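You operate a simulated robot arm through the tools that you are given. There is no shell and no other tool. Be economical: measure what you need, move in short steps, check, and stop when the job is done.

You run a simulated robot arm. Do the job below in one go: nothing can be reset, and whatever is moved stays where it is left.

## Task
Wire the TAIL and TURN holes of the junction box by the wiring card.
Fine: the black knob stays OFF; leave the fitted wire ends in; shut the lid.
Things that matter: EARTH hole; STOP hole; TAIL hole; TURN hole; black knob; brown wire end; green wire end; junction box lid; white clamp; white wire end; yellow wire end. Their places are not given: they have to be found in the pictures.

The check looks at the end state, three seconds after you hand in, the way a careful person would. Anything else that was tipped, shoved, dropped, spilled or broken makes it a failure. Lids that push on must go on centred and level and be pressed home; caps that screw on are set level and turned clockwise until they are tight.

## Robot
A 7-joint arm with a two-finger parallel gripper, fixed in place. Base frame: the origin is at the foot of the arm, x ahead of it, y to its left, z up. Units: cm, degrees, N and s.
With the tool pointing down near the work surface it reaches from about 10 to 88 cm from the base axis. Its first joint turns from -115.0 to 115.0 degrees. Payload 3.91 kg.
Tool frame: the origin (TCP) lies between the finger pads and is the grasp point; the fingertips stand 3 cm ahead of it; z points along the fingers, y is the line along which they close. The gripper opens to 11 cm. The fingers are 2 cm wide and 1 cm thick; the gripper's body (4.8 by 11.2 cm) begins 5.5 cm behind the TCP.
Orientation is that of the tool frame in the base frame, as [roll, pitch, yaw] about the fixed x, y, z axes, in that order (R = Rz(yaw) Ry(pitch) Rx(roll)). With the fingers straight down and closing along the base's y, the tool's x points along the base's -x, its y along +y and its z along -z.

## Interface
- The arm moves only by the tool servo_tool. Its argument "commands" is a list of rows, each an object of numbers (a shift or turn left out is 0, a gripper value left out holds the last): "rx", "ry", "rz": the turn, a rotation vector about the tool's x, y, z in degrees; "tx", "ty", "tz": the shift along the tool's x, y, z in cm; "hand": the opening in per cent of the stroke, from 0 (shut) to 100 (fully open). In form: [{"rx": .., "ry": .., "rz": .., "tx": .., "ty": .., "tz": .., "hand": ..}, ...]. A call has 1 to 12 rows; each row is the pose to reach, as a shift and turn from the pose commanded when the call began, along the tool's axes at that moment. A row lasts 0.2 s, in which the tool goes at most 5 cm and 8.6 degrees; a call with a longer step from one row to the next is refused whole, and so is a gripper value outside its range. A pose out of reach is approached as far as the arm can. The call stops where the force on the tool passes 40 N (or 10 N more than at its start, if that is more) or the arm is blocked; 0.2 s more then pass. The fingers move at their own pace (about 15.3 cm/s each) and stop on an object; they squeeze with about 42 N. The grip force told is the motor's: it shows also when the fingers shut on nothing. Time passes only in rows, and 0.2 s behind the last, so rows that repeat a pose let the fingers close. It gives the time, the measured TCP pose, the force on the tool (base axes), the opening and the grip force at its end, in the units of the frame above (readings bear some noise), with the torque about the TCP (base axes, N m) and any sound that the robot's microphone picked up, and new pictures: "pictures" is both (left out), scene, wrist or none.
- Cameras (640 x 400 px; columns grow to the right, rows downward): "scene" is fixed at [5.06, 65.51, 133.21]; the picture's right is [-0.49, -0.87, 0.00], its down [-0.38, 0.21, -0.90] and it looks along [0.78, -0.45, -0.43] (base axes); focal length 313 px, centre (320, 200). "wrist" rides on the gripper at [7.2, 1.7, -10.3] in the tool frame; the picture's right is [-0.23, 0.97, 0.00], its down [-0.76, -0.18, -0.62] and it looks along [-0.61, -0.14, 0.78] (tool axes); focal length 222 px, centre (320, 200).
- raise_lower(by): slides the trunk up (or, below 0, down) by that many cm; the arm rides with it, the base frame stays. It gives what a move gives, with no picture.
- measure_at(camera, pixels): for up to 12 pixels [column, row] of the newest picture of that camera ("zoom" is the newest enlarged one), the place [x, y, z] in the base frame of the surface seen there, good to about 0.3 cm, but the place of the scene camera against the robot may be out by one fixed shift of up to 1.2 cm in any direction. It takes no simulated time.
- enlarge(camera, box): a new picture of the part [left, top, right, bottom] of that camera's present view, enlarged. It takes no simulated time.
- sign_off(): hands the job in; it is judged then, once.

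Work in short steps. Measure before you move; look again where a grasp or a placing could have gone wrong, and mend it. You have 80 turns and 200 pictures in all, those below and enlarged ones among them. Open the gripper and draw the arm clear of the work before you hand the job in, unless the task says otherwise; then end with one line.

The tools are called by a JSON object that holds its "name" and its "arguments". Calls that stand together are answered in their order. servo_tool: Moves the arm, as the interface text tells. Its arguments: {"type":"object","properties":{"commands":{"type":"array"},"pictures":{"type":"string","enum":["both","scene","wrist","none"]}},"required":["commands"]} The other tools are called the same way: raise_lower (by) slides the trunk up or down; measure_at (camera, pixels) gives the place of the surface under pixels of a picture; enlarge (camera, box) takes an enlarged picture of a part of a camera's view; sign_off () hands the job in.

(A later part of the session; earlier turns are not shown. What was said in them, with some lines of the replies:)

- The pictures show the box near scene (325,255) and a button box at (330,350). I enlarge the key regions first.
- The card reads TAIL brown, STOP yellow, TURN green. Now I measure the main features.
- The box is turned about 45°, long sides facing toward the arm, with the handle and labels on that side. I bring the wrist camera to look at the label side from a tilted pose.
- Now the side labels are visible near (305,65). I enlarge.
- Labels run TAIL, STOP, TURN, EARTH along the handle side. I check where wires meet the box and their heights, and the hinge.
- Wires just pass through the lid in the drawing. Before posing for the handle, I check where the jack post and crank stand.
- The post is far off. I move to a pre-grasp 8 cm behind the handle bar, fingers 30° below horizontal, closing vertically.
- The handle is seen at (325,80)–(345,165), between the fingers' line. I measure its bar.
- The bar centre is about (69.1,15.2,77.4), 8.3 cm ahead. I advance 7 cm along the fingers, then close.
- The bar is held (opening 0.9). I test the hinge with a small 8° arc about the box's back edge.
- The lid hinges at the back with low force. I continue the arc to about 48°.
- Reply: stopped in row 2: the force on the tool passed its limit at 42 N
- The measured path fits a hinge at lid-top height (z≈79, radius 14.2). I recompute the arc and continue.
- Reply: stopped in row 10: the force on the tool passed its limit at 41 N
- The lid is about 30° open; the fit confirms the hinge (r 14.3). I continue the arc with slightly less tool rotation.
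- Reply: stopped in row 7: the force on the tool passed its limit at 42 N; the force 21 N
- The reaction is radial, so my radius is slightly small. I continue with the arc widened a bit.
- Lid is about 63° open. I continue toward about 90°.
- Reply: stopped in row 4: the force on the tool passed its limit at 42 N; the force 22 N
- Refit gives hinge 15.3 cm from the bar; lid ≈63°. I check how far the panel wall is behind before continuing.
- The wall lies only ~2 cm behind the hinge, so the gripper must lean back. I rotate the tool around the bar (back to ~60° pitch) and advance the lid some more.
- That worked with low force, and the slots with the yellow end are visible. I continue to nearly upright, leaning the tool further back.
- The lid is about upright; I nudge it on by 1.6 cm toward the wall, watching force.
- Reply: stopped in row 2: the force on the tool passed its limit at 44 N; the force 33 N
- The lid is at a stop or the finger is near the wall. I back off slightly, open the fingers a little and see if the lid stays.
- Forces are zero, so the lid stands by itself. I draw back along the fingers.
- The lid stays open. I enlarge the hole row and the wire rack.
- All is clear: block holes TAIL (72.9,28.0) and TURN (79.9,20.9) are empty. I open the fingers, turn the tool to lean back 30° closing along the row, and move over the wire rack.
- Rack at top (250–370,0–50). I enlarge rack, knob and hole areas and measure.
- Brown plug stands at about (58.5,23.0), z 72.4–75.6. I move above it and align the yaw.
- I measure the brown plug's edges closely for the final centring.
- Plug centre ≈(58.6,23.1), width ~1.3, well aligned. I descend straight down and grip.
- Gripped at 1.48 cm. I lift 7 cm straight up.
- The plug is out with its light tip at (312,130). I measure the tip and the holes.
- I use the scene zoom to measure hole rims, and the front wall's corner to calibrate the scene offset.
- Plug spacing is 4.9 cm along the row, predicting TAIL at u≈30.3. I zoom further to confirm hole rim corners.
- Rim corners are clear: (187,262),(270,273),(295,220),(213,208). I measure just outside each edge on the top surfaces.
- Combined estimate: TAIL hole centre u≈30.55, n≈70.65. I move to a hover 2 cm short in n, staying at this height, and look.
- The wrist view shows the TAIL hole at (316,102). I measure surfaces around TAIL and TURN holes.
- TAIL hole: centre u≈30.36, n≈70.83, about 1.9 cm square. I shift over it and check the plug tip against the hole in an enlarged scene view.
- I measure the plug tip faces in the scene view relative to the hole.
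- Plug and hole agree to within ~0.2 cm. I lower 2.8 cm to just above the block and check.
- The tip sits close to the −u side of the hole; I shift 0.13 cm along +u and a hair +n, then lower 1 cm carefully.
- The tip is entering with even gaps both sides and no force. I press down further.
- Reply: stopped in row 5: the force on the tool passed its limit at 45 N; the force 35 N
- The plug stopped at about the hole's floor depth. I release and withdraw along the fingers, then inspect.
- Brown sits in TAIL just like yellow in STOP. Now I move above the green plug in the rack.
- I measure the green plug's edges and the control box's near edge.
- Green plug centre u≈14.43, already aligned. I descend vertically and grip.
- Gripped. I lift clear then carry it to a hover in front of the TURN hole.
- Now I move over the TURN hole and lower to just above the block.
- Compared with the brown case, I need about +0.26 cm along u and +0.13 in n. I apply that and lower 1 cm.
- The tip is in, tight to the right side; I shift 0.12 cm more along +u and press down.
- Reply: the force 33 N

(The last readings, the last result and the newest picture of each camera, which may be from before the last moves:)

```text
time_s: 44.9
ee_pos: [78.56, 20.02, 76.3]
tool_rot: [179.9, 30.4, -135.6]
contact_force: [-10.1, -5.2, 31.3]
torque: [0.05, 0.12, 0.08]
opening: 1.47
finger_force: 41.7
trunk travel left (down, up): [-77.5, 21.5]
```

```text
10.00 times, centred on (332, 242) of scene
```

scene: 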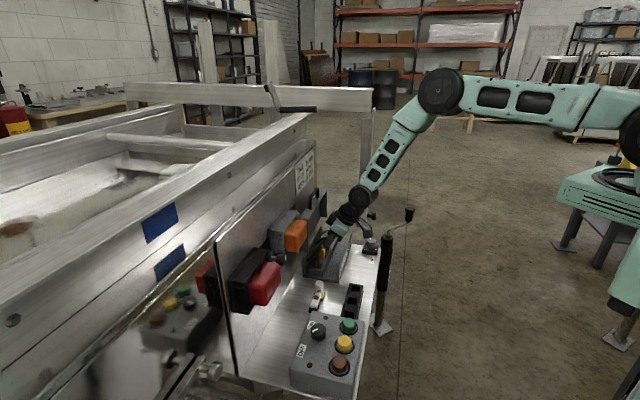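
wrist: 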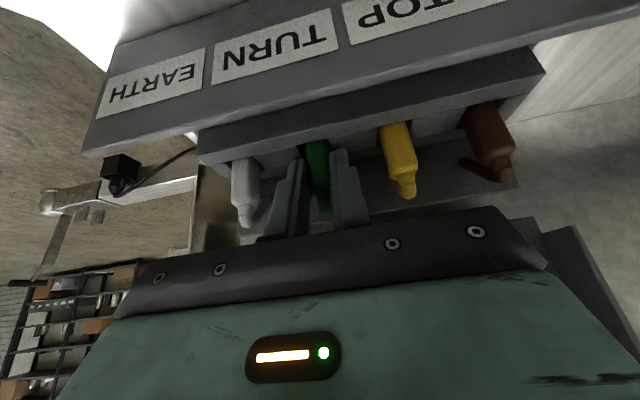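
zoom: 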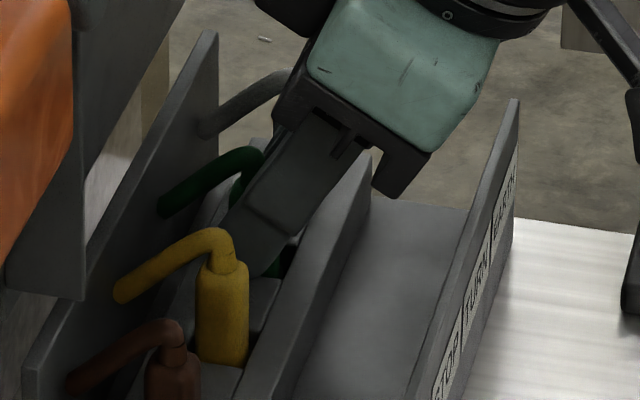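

Seated at the same depth as brown. Release and withdraw, then inspect.

{"name": "servo_tool", "arguments": {"commands": [{"hand": 28}, {"hand": 28}, {"hand": 28}, {"tz": -1.5}, {"tz": -4}, {"tz": -8}, {"tz": -12}, {"tz": -12}]}}

{"name": "enlarge", "arguments": {"camera": "wrist", "box": [220, 40, 460, 200]}}

{"name": "enlarge", "arguments": {"camera": "scene", "box": [300, 225, 350, 275]}}

```text
time_s: 45.4
ee_pos: [78.37, 20.3, 76.25]
tool_rot: [179.7, 30.4, -135.7]
contact_force: [-15.8, -5.2, 23.3]
torque: [-0.31, 0.11, -0.22]
opening: 2.72
finger_force: 0.1
trunk travel left (down, up): [-77.5, 21.5]
stopped in row 2: the force on the tool passed its limit at 45 N (the readings are from after the stop); the commanded pose is now the measured one
```

scene: 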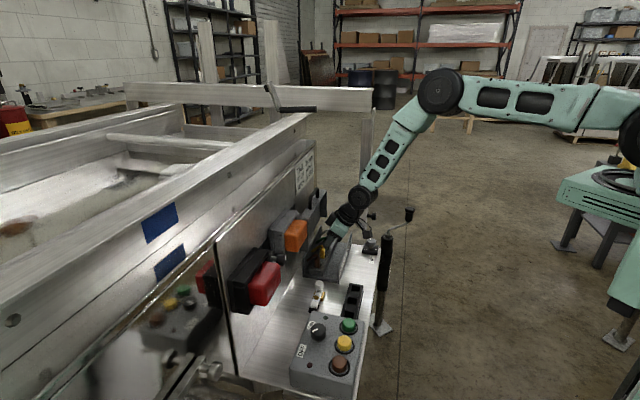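
wrist: 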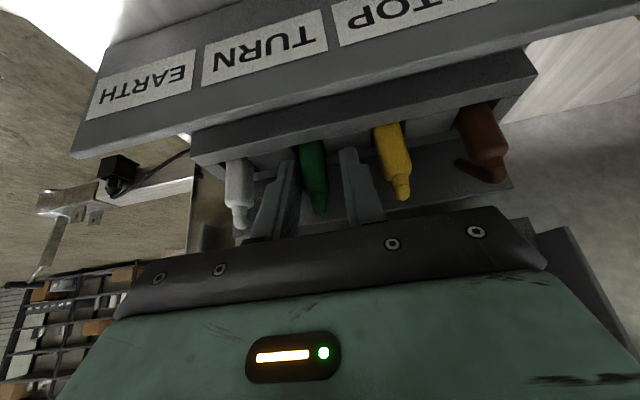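

```text
2.50 times, centred on (340, 120) of wrist
```

zoom: 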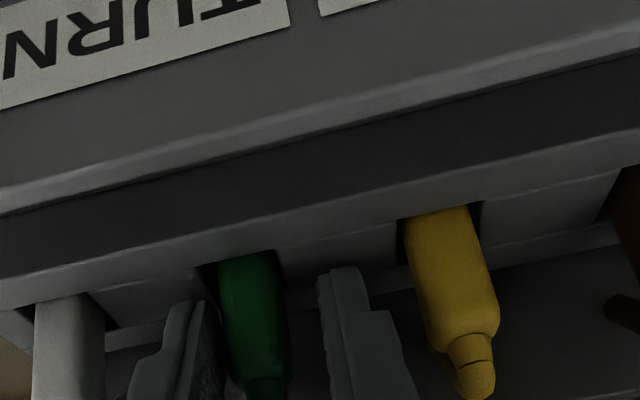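

```text
8.00 times, centred on (325, 250) of scene
```

zoom: 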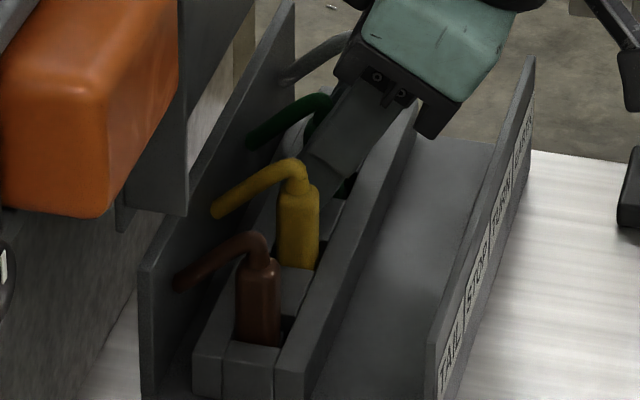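

Fingers are open but the tips still rest on the block. I ease straight up, then withdraw.

{"name": "servo_tool", "arguments": {"commands": [{"tx": -0.15, "tz": -0.26}, {"tx": -0.3, "tz": -0.52, "hand": 28}, {"tx": -0.3, "tz": -1.5}, {"tx": -0.3, "tz": -4}, {"tx": -0.3, "tz": -8}, {"tx": -0.3, "tz": -11}, {"tx": -0.3, "tz": -11}]}}

{"name": "enlarge", "arguments": {"camera": "wrist", "box": [220, 40, 460, 200]}}

{"name": "enlarge", "arguments": {"camera": "scene", "box": [300, 225, 350, 275]}}

```text
time_s: 47.0
ee_pos: [74.79, 16.37, 85.83]
tool_rot: [179.7, 30.3, -135.5]
contact_force: [-0.2, -0.7, -0.3]
torque: [-0.01, -0.02, -0.01]
opening: 3.05
finger_force: 0.1
trunk travel left (down, up): [-77.5, 21.5]
```

scene: 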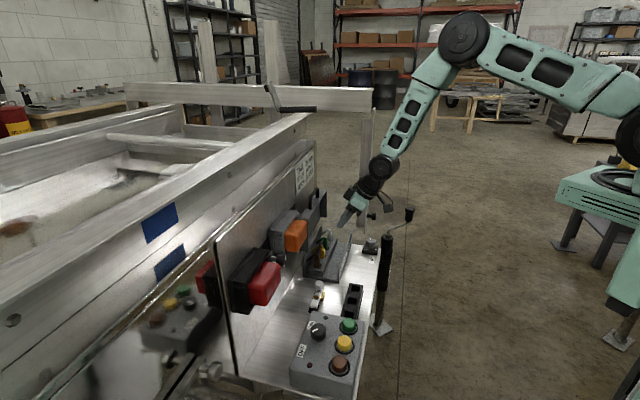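
wrist: 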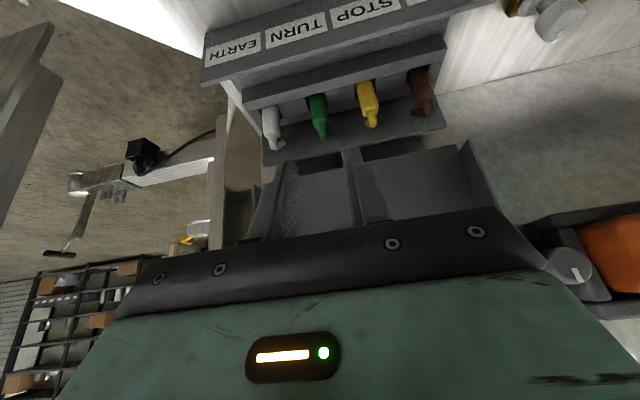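

```text
2.50 times, centred on (340, 120) of wrist
```

zoom: 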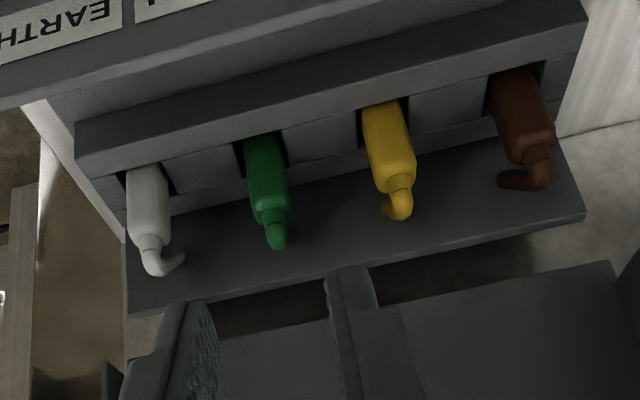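

```text
8.00 times, centred on (325, 250) of scene
```

zoom: 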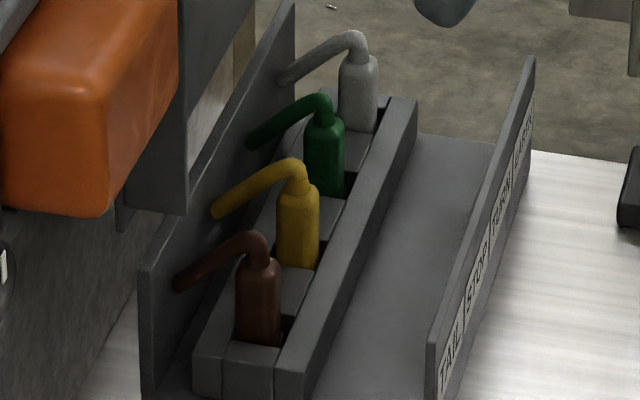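

All four ends sit properly: white EARTH, green TURN, yellow STOP, brown TAIL. Next I return to the handle grip orientation in front of the raised lid.

{"name": "servo_tool", "arguments": {"commands": [{"rx": -1.31, "ry": -1.31, "rz": 7.42, "tx": -0.68, "ty": 0.28, "tz": -1.1, "hand": 30}, {"rx": -2.62, "ry": -2.62, "rz": 14.83, "tx": -1.37, "ty": 0.56, "tz": -2.2}, {"rx": -3.93, "ry": -3.93, "rz": 22.25, "tx": -2.05, "ty": 0.83, "tz": -3.3}, {"rx": -5.23, "ry": -5.23, "rz": 29.67, "tx": -2.73, "ty": 1.11, "tz": -4.4}, {"rx": -6.54, "ry": -6.54, "rz": 37.08, "tx": -3.42, "ty": 1.39, "tz": -5.5}, {"rx": -7.85, "ry": -7.85, "rz": 44.5, "tx": -4.1, "ty": 1.67, "tz": -6.6}, {"rx": -9.16, "ry": -9.16, "rz": 51.9, "tx": -4.78, "ty": 1.94, "tz": -7.7}, {"rx": -10.47, "ry": -10.47, "rz": 59.3, "tx": -5.47, "ty": 2.22, "tz": -8.8}, {"rx": -11.78, "ry": -11.78, "rz": 66.75, "tx": -6.15, "ty": 2.5, "tz": -10.0}, {"rx": -13.1, "ry": -13.1, "rz": 74.2, "tx": -6.83, "ty": 2.78, "tz": -11.1}, {"rx": -14.4, "ry": -14.4, "rz": 81.6, "tx": -7.5, "ty": 3.05, "tz": -12.2}, {"rx": -15.7, "ry": -15.7, "rz": 89.0, "tx": -8.2, "ty": 3.33, "tz": -13.27}]}}

{"name": "enlarge", "arguments": {"camera": "wrist", "box": [220, 50, 400, 230]}}

```text
time_s: 49.6
ee_pos: [72.62, 19.03, 101.44]
tool_rot: [129.7, -0.4, 134.4]
contact_force: [0.2, -0.1, -0.3]
torque: [-0.01, -0.01, -0.02]
opening: 3.29
finger_force: 0.0
trunk travel left (down, up): [-77.5, 21.5]
```

scene: 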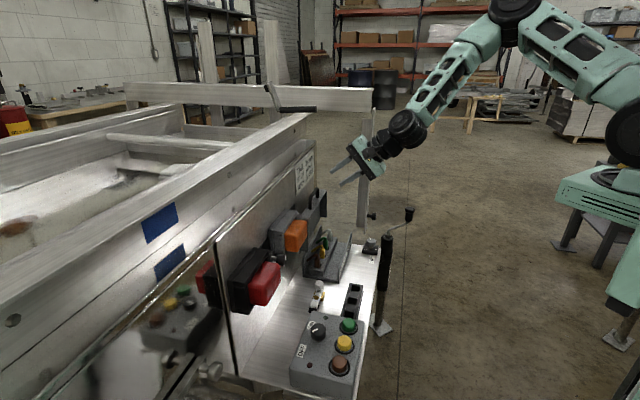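
wrist: 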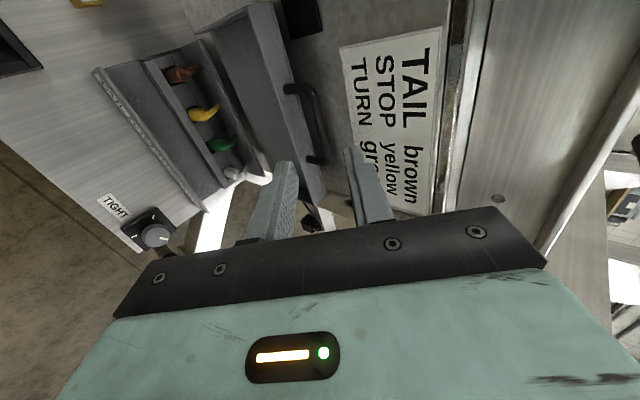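

```text
2.22 times, centred on (310, 140) of wrist
```

zoom: 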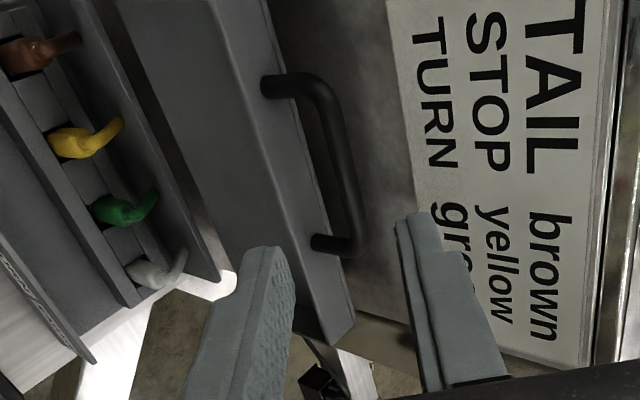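

I measure the bar: zoom (338,110), (350,170), (357,220).

{"name": "measure_at", "arguments": {"camera": "zoom", "pixels": [[330, 100], [342, 140], [350, 180], [357, 215], [268, 85], [318, 242], [290, 150], [380, 150]]}}

```text
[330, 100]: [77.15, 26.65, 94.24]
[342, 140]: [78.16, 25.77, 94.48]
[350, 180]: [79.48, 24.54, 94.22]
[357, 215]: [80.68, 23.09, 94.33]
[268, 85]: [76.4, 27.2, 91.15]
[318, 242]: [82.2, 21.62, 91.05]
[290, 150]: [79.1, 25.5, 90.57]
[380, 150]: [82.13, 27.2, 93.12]
```

The bar centre is ~(79.1,25.35,93.85), 11.8 cm ahead. I narrow the fingers to 2.2 cm, advance 10 cm and close.

{"name": "servo_tool", "arguments": {"commands": [{"tz": 2, "hand": 20}, {"tz": 5}, {"tz": 7.5}, {"tz": 9}, {"tz": 10}, {"tz": 10, "hand": 0}, {"tz": 10, "hand": 0}]}}

```text
time_s: 51.2
ee_pos: [78.12, 24.52, 94.88]
tool_rot: [129.8, -0.3, 134.6]
contact_force: [-5.4, -2.4, -2.6]
torque: [0.11, 0.23, -0.06]
opening: 0.93
finger_force: 44.7
trunk travel left (down, up): [-77.5, 21.5]
```

scene: 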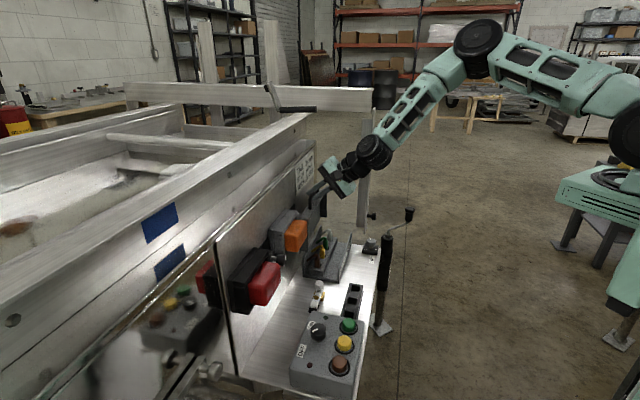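
wrist: 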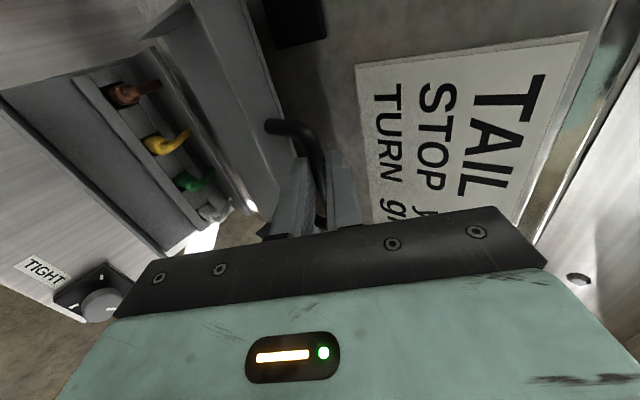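

Gripped. I swing the lid down along the reverse arc by translation only, letting the round bar slip in the fingers.

{"name": "servo_tool", "arguments": {"commands": [{"ty": -0.5, "tz": -0.5}, {"ty": -1.01, "tz": -0.97}, {"ty": -1.53, "tz": -1.39}, {"ty": -2.05, "tz": -1.78}, {"ty": -2.6, "tz": -2.15}, {"ty": -3.16, "tz": -2.49}, {"ty": -3.74, "tz": -2.81}, {"ty": -4.32, "tz": -3.1}, {"ty": -4.92, "tz": -3.37}, {"ty": -5.54, "tz": -3.61}]}}

```text
time_s: 53.4
ee_pos: [73.67, 20.02, 93.06]
tool_rot: [129.7, -0.1, 134.4]
contact_force: [-1.1, -1.8, 4.1]
torque: [-0.02, -0.23, -0.18]
opening: 0.94
finger_force: 44.6
trunk travel left (down, up): [-77.5, 21.5]
```

scene: 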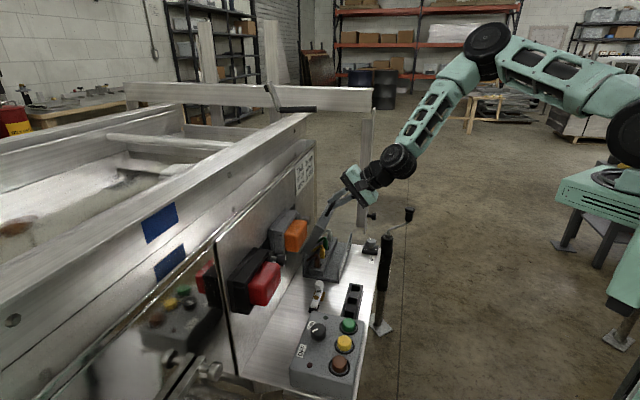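
wrist: 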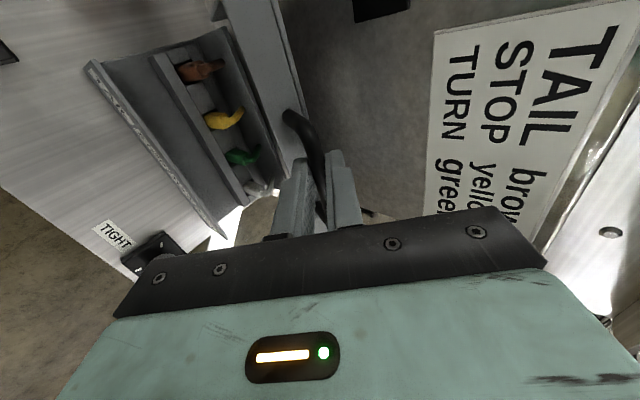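

Low force; lid at ~60°. I continue the arc down to about 28°.

{"name": "servo_tool", "arguments": {"commands": [{"ty": -0.66, "tz": -0.22}, {"ty": -1.32, "tz": -0.41}, {"ty": -1.96, "tz": -0.57}, {"ty": -2.61, "tz": -0.7}, {"ty": -3.26, "tz": -0.81}, {"ty": -3.92, "tz": -0.89}, {"ty": -4.58, "tz": -0.94}, {"ty": -5.24, "tz": -0.95}, {"ty": -5.9, "tz": -0.94}, {"ty": -6.57, "tz": -0.9}, {"ty": -7.22, "tz": -0.83}, {"ty": -7.88, "tz": -0.73}], "pictures": "scene"}}

```text
time_s: 56.0
ee_pos: [69.7, 16.07, 87.39]
tool_rot: [129.8, -0.2, 134.5]
contact_force: [5.8, -1.5, -0.8]
torque: [-0.22, -0.33, 0.09]
opening: 0.95
finger_force: 44.6
trunk travel left (down, up): [-77.5, 21.5]
```

scene: 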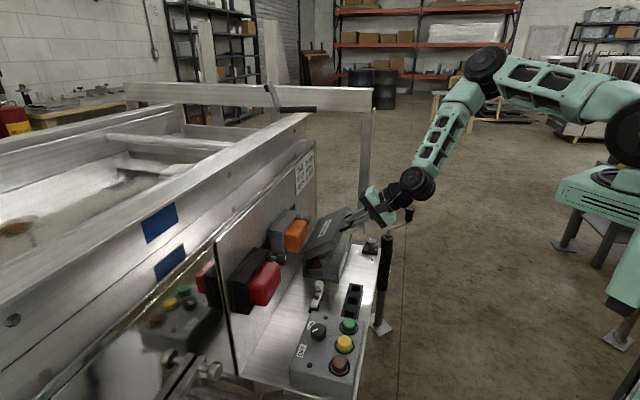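

I lower the rest of the way to closed with a slight press at the end.

{"name": "servo_tool", "arguments": {"commands": [{"ty": -0.63, "tz": 0.1}, {"ty": -1.26, "tz": 0.22}, {"ty": -1.9, "tz": 0.4}, {"ty": -2.53, "tz": 0.6}, {"ty": -3.14, "tz": 0.84}, {"ty": -3.75, "tz": 1.1}, {"ty": -4.94, "tz": 1.71}, {"ty": -6.06, "tz": 2.41}, {"ty": -6.6, "tz": 2.8}, {"ty": -7.13, "tz": 3.2}, {"ty": -7.6, "tz": 3.6}, {"ty": -8.0, "tz": 3.98}]}}

{"name": "enlarge", "arguments": {"camera": "scene", "box": [290, 210, 370, 290]}}

```text
time_s: 58.6
ee_pos: [68.22, 14.72, 78.74]
tool_rot: [129.7, -0.2, 134.5]
contact_force: [11.4, -5.1, 4.2]
torque: [-0.42, -0.68, 0.06]
opening: 0.94
finger_force: 44.9
trunk travel left (down, up): [-77.5, 21.5]
```

scene: 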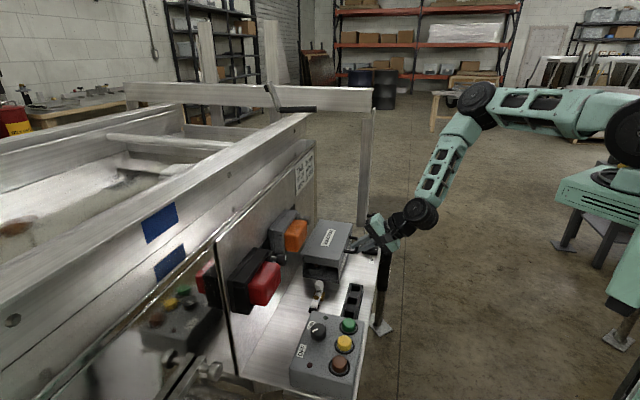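
wrist: 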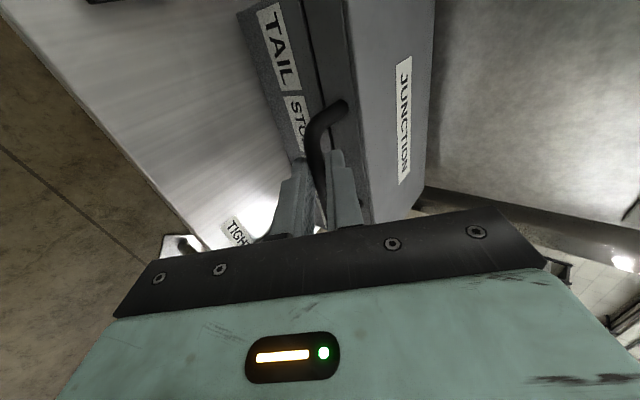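

```text
5.00 times, centred on (330, 250) of scene
```

zoom: 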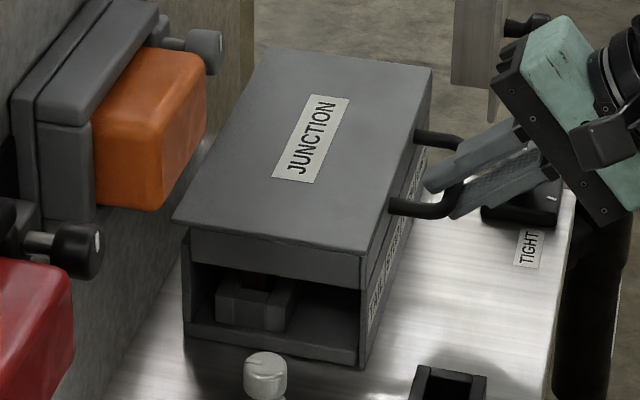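

Lid looks nearly home. I press down a little more until it resists.

{"name": "servo_tool", "arguments": {"commands": [{"ty": -0.15, "tz": 0.13}, {"ty": -0.31, "tz": 0.26}, {"ty": -0.46, "tz": 0.38}, {"ty": -0.61, "tz": 0.51}], "pictures": "none"}}

```text
time_s: 59.4
ee_pos: [68.2, 14.76, 78.5]
tool_rot: [129.3, 0.1, 134.7]
contact_force: [-11.2, -16.5, 25.1]
torque: [-0.05, -0.27, 0.64]
opening: 0.96
finger_force: 44.9
trunk travel left (down, up): [-77.5, 21.5]
stopped in row 4: the force on the tool passed its limit at 42 N (the readings are from after the stop); the commanded pose is now the measured one
```

It resists firmly, so the lid is home. I open and draw back along the fingers.

{"name": "servo_tool", "arguments": {"commands": [{"hand": 0}, {"hand": 22}, {"hand": 22}, {"hand": 22}, {"tz": -1.5}, {"tz": -4}, {"tz": -8}, {"tz": -12}, {"tz": -12}]}}

{"name": "enlarge", "arguments": {"camera": "scene", "box": [290, 210, 370, 290]}}

{"name": "enlarge", "arguments": {"camera": "wrist", "box": [220, 0, 420, 200]}}

```text
time_s: 61.4
ee_pos: [61.59, 7.99, 85.82]
tool_rot: [129.2, -0.2, 134.5]
contact_force: [1.0, 0.0, -0.2]
torque: [0.01, 0.02, 0.02]
opening: 2.41
finger_force: 0.0
trunk travel left (down, up): [-77.5, 21.5]
```

scene: 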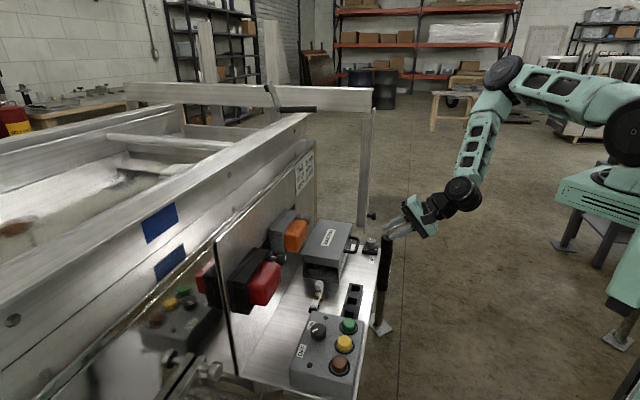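
wrist: 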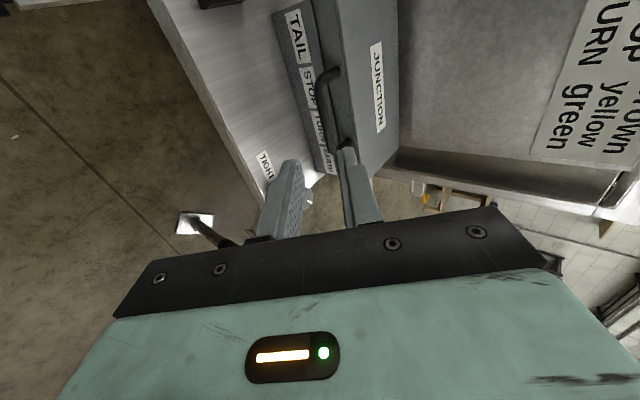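

```text
5.00 times, centred on (330, 250) of scene
```

zoom: 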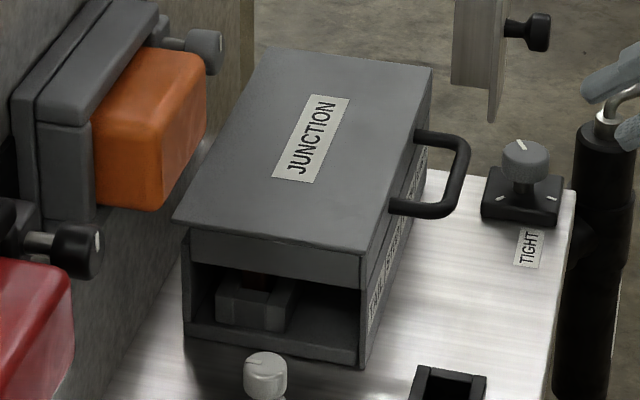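

```text
2.00 times, centred on (320, 100) of wrist
```

zoom: 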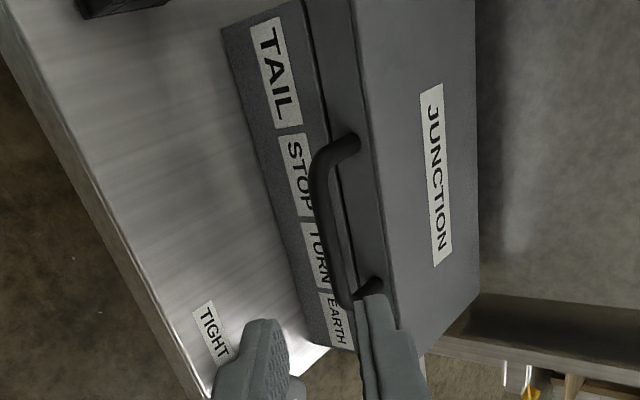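

I verify that the lid is level by measuring its top, and check the clamp, knobs and buttons for changes.

{"name": "measure_at", "arguments": {"camera": "wrist", "pixels": [[345, 20], [350, 100], [355, 130], [395, 60], [395, 140], [322, 85], [330, 110], [338, 72], [345, 143]]}}

{"name": "enlarge", "arguments": {"camera": "scene", "box": [280, 260, 400, 400]}}

{"name": "enlarge", "arguments": {"camera": "scene", "box": [280, 210, 420, 300]}}

```text
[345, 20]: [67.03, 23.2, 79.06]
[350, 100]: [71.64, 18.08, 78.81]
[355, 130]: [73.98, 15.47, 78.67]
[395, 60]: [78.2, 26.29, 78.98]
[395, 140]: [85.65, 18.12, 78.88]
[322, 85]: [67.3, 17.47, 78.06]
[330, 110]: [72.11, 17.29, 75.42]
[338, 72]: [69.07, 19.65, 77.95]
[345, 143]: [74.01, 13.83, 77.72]
```

```text
2.86 times, centred on (340, 330) of scene
```

zoom: 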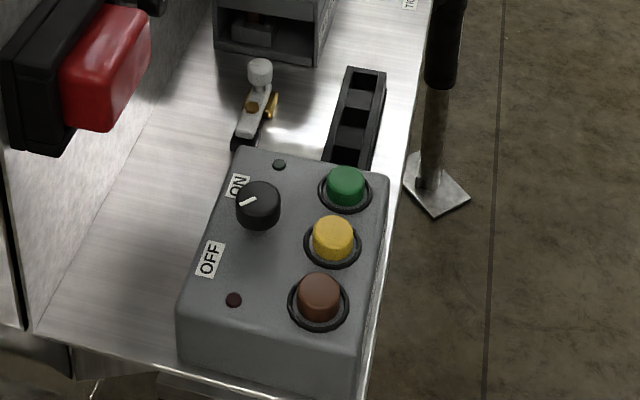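

```text
4.44 times, centred on (350, 255) of scene
```

zoom: 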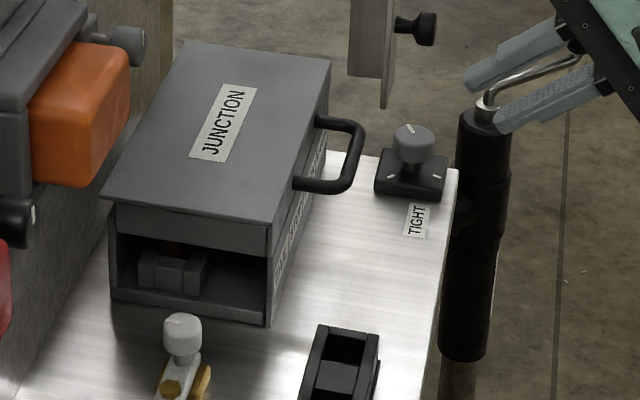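

The lid is level at z≈79 exactly as at the start, and all else is unchanged. I open fully and back off further.

{"name": "servo_tool", "arguments": {"commands": [{"tz": -3, "hand": 60}, {"tz": -6, "hand": 100}, {"tz": -9}, {"tz": -12}, {"tz": -12}], "pictures": "scene"}}

```text
time_s: 62.6
ee_pos: [57.16, 2.0, 92.2]
tool_rot: [129.4, -0.2, 134.6]
contact_force: [0.8, 0.0, -0.1]
torque: [0.01, 0.0, 0.01]
opening: 11.02
finger_force: 0.1
out of reach, approached as far as the arm can: row 4, 5
trunk travel left (down, up): [-77.5, 21.5]
```

scene: 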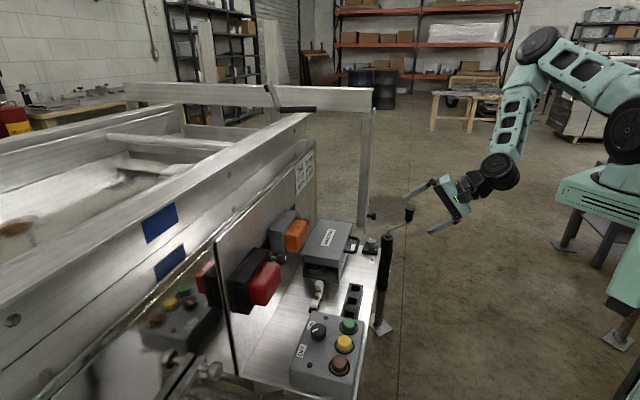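

The lid is shut, the wires are in, and the arm is clear with the gripper open. I hand in.

{"name": "sign_off", "arguments": {}}

```text
The job is handed in.
```

I wired brown into TAIL and green into TURN as the card says, left yellow in STOP and white in EARTH, didn't touch the black knob, and shut the lid.
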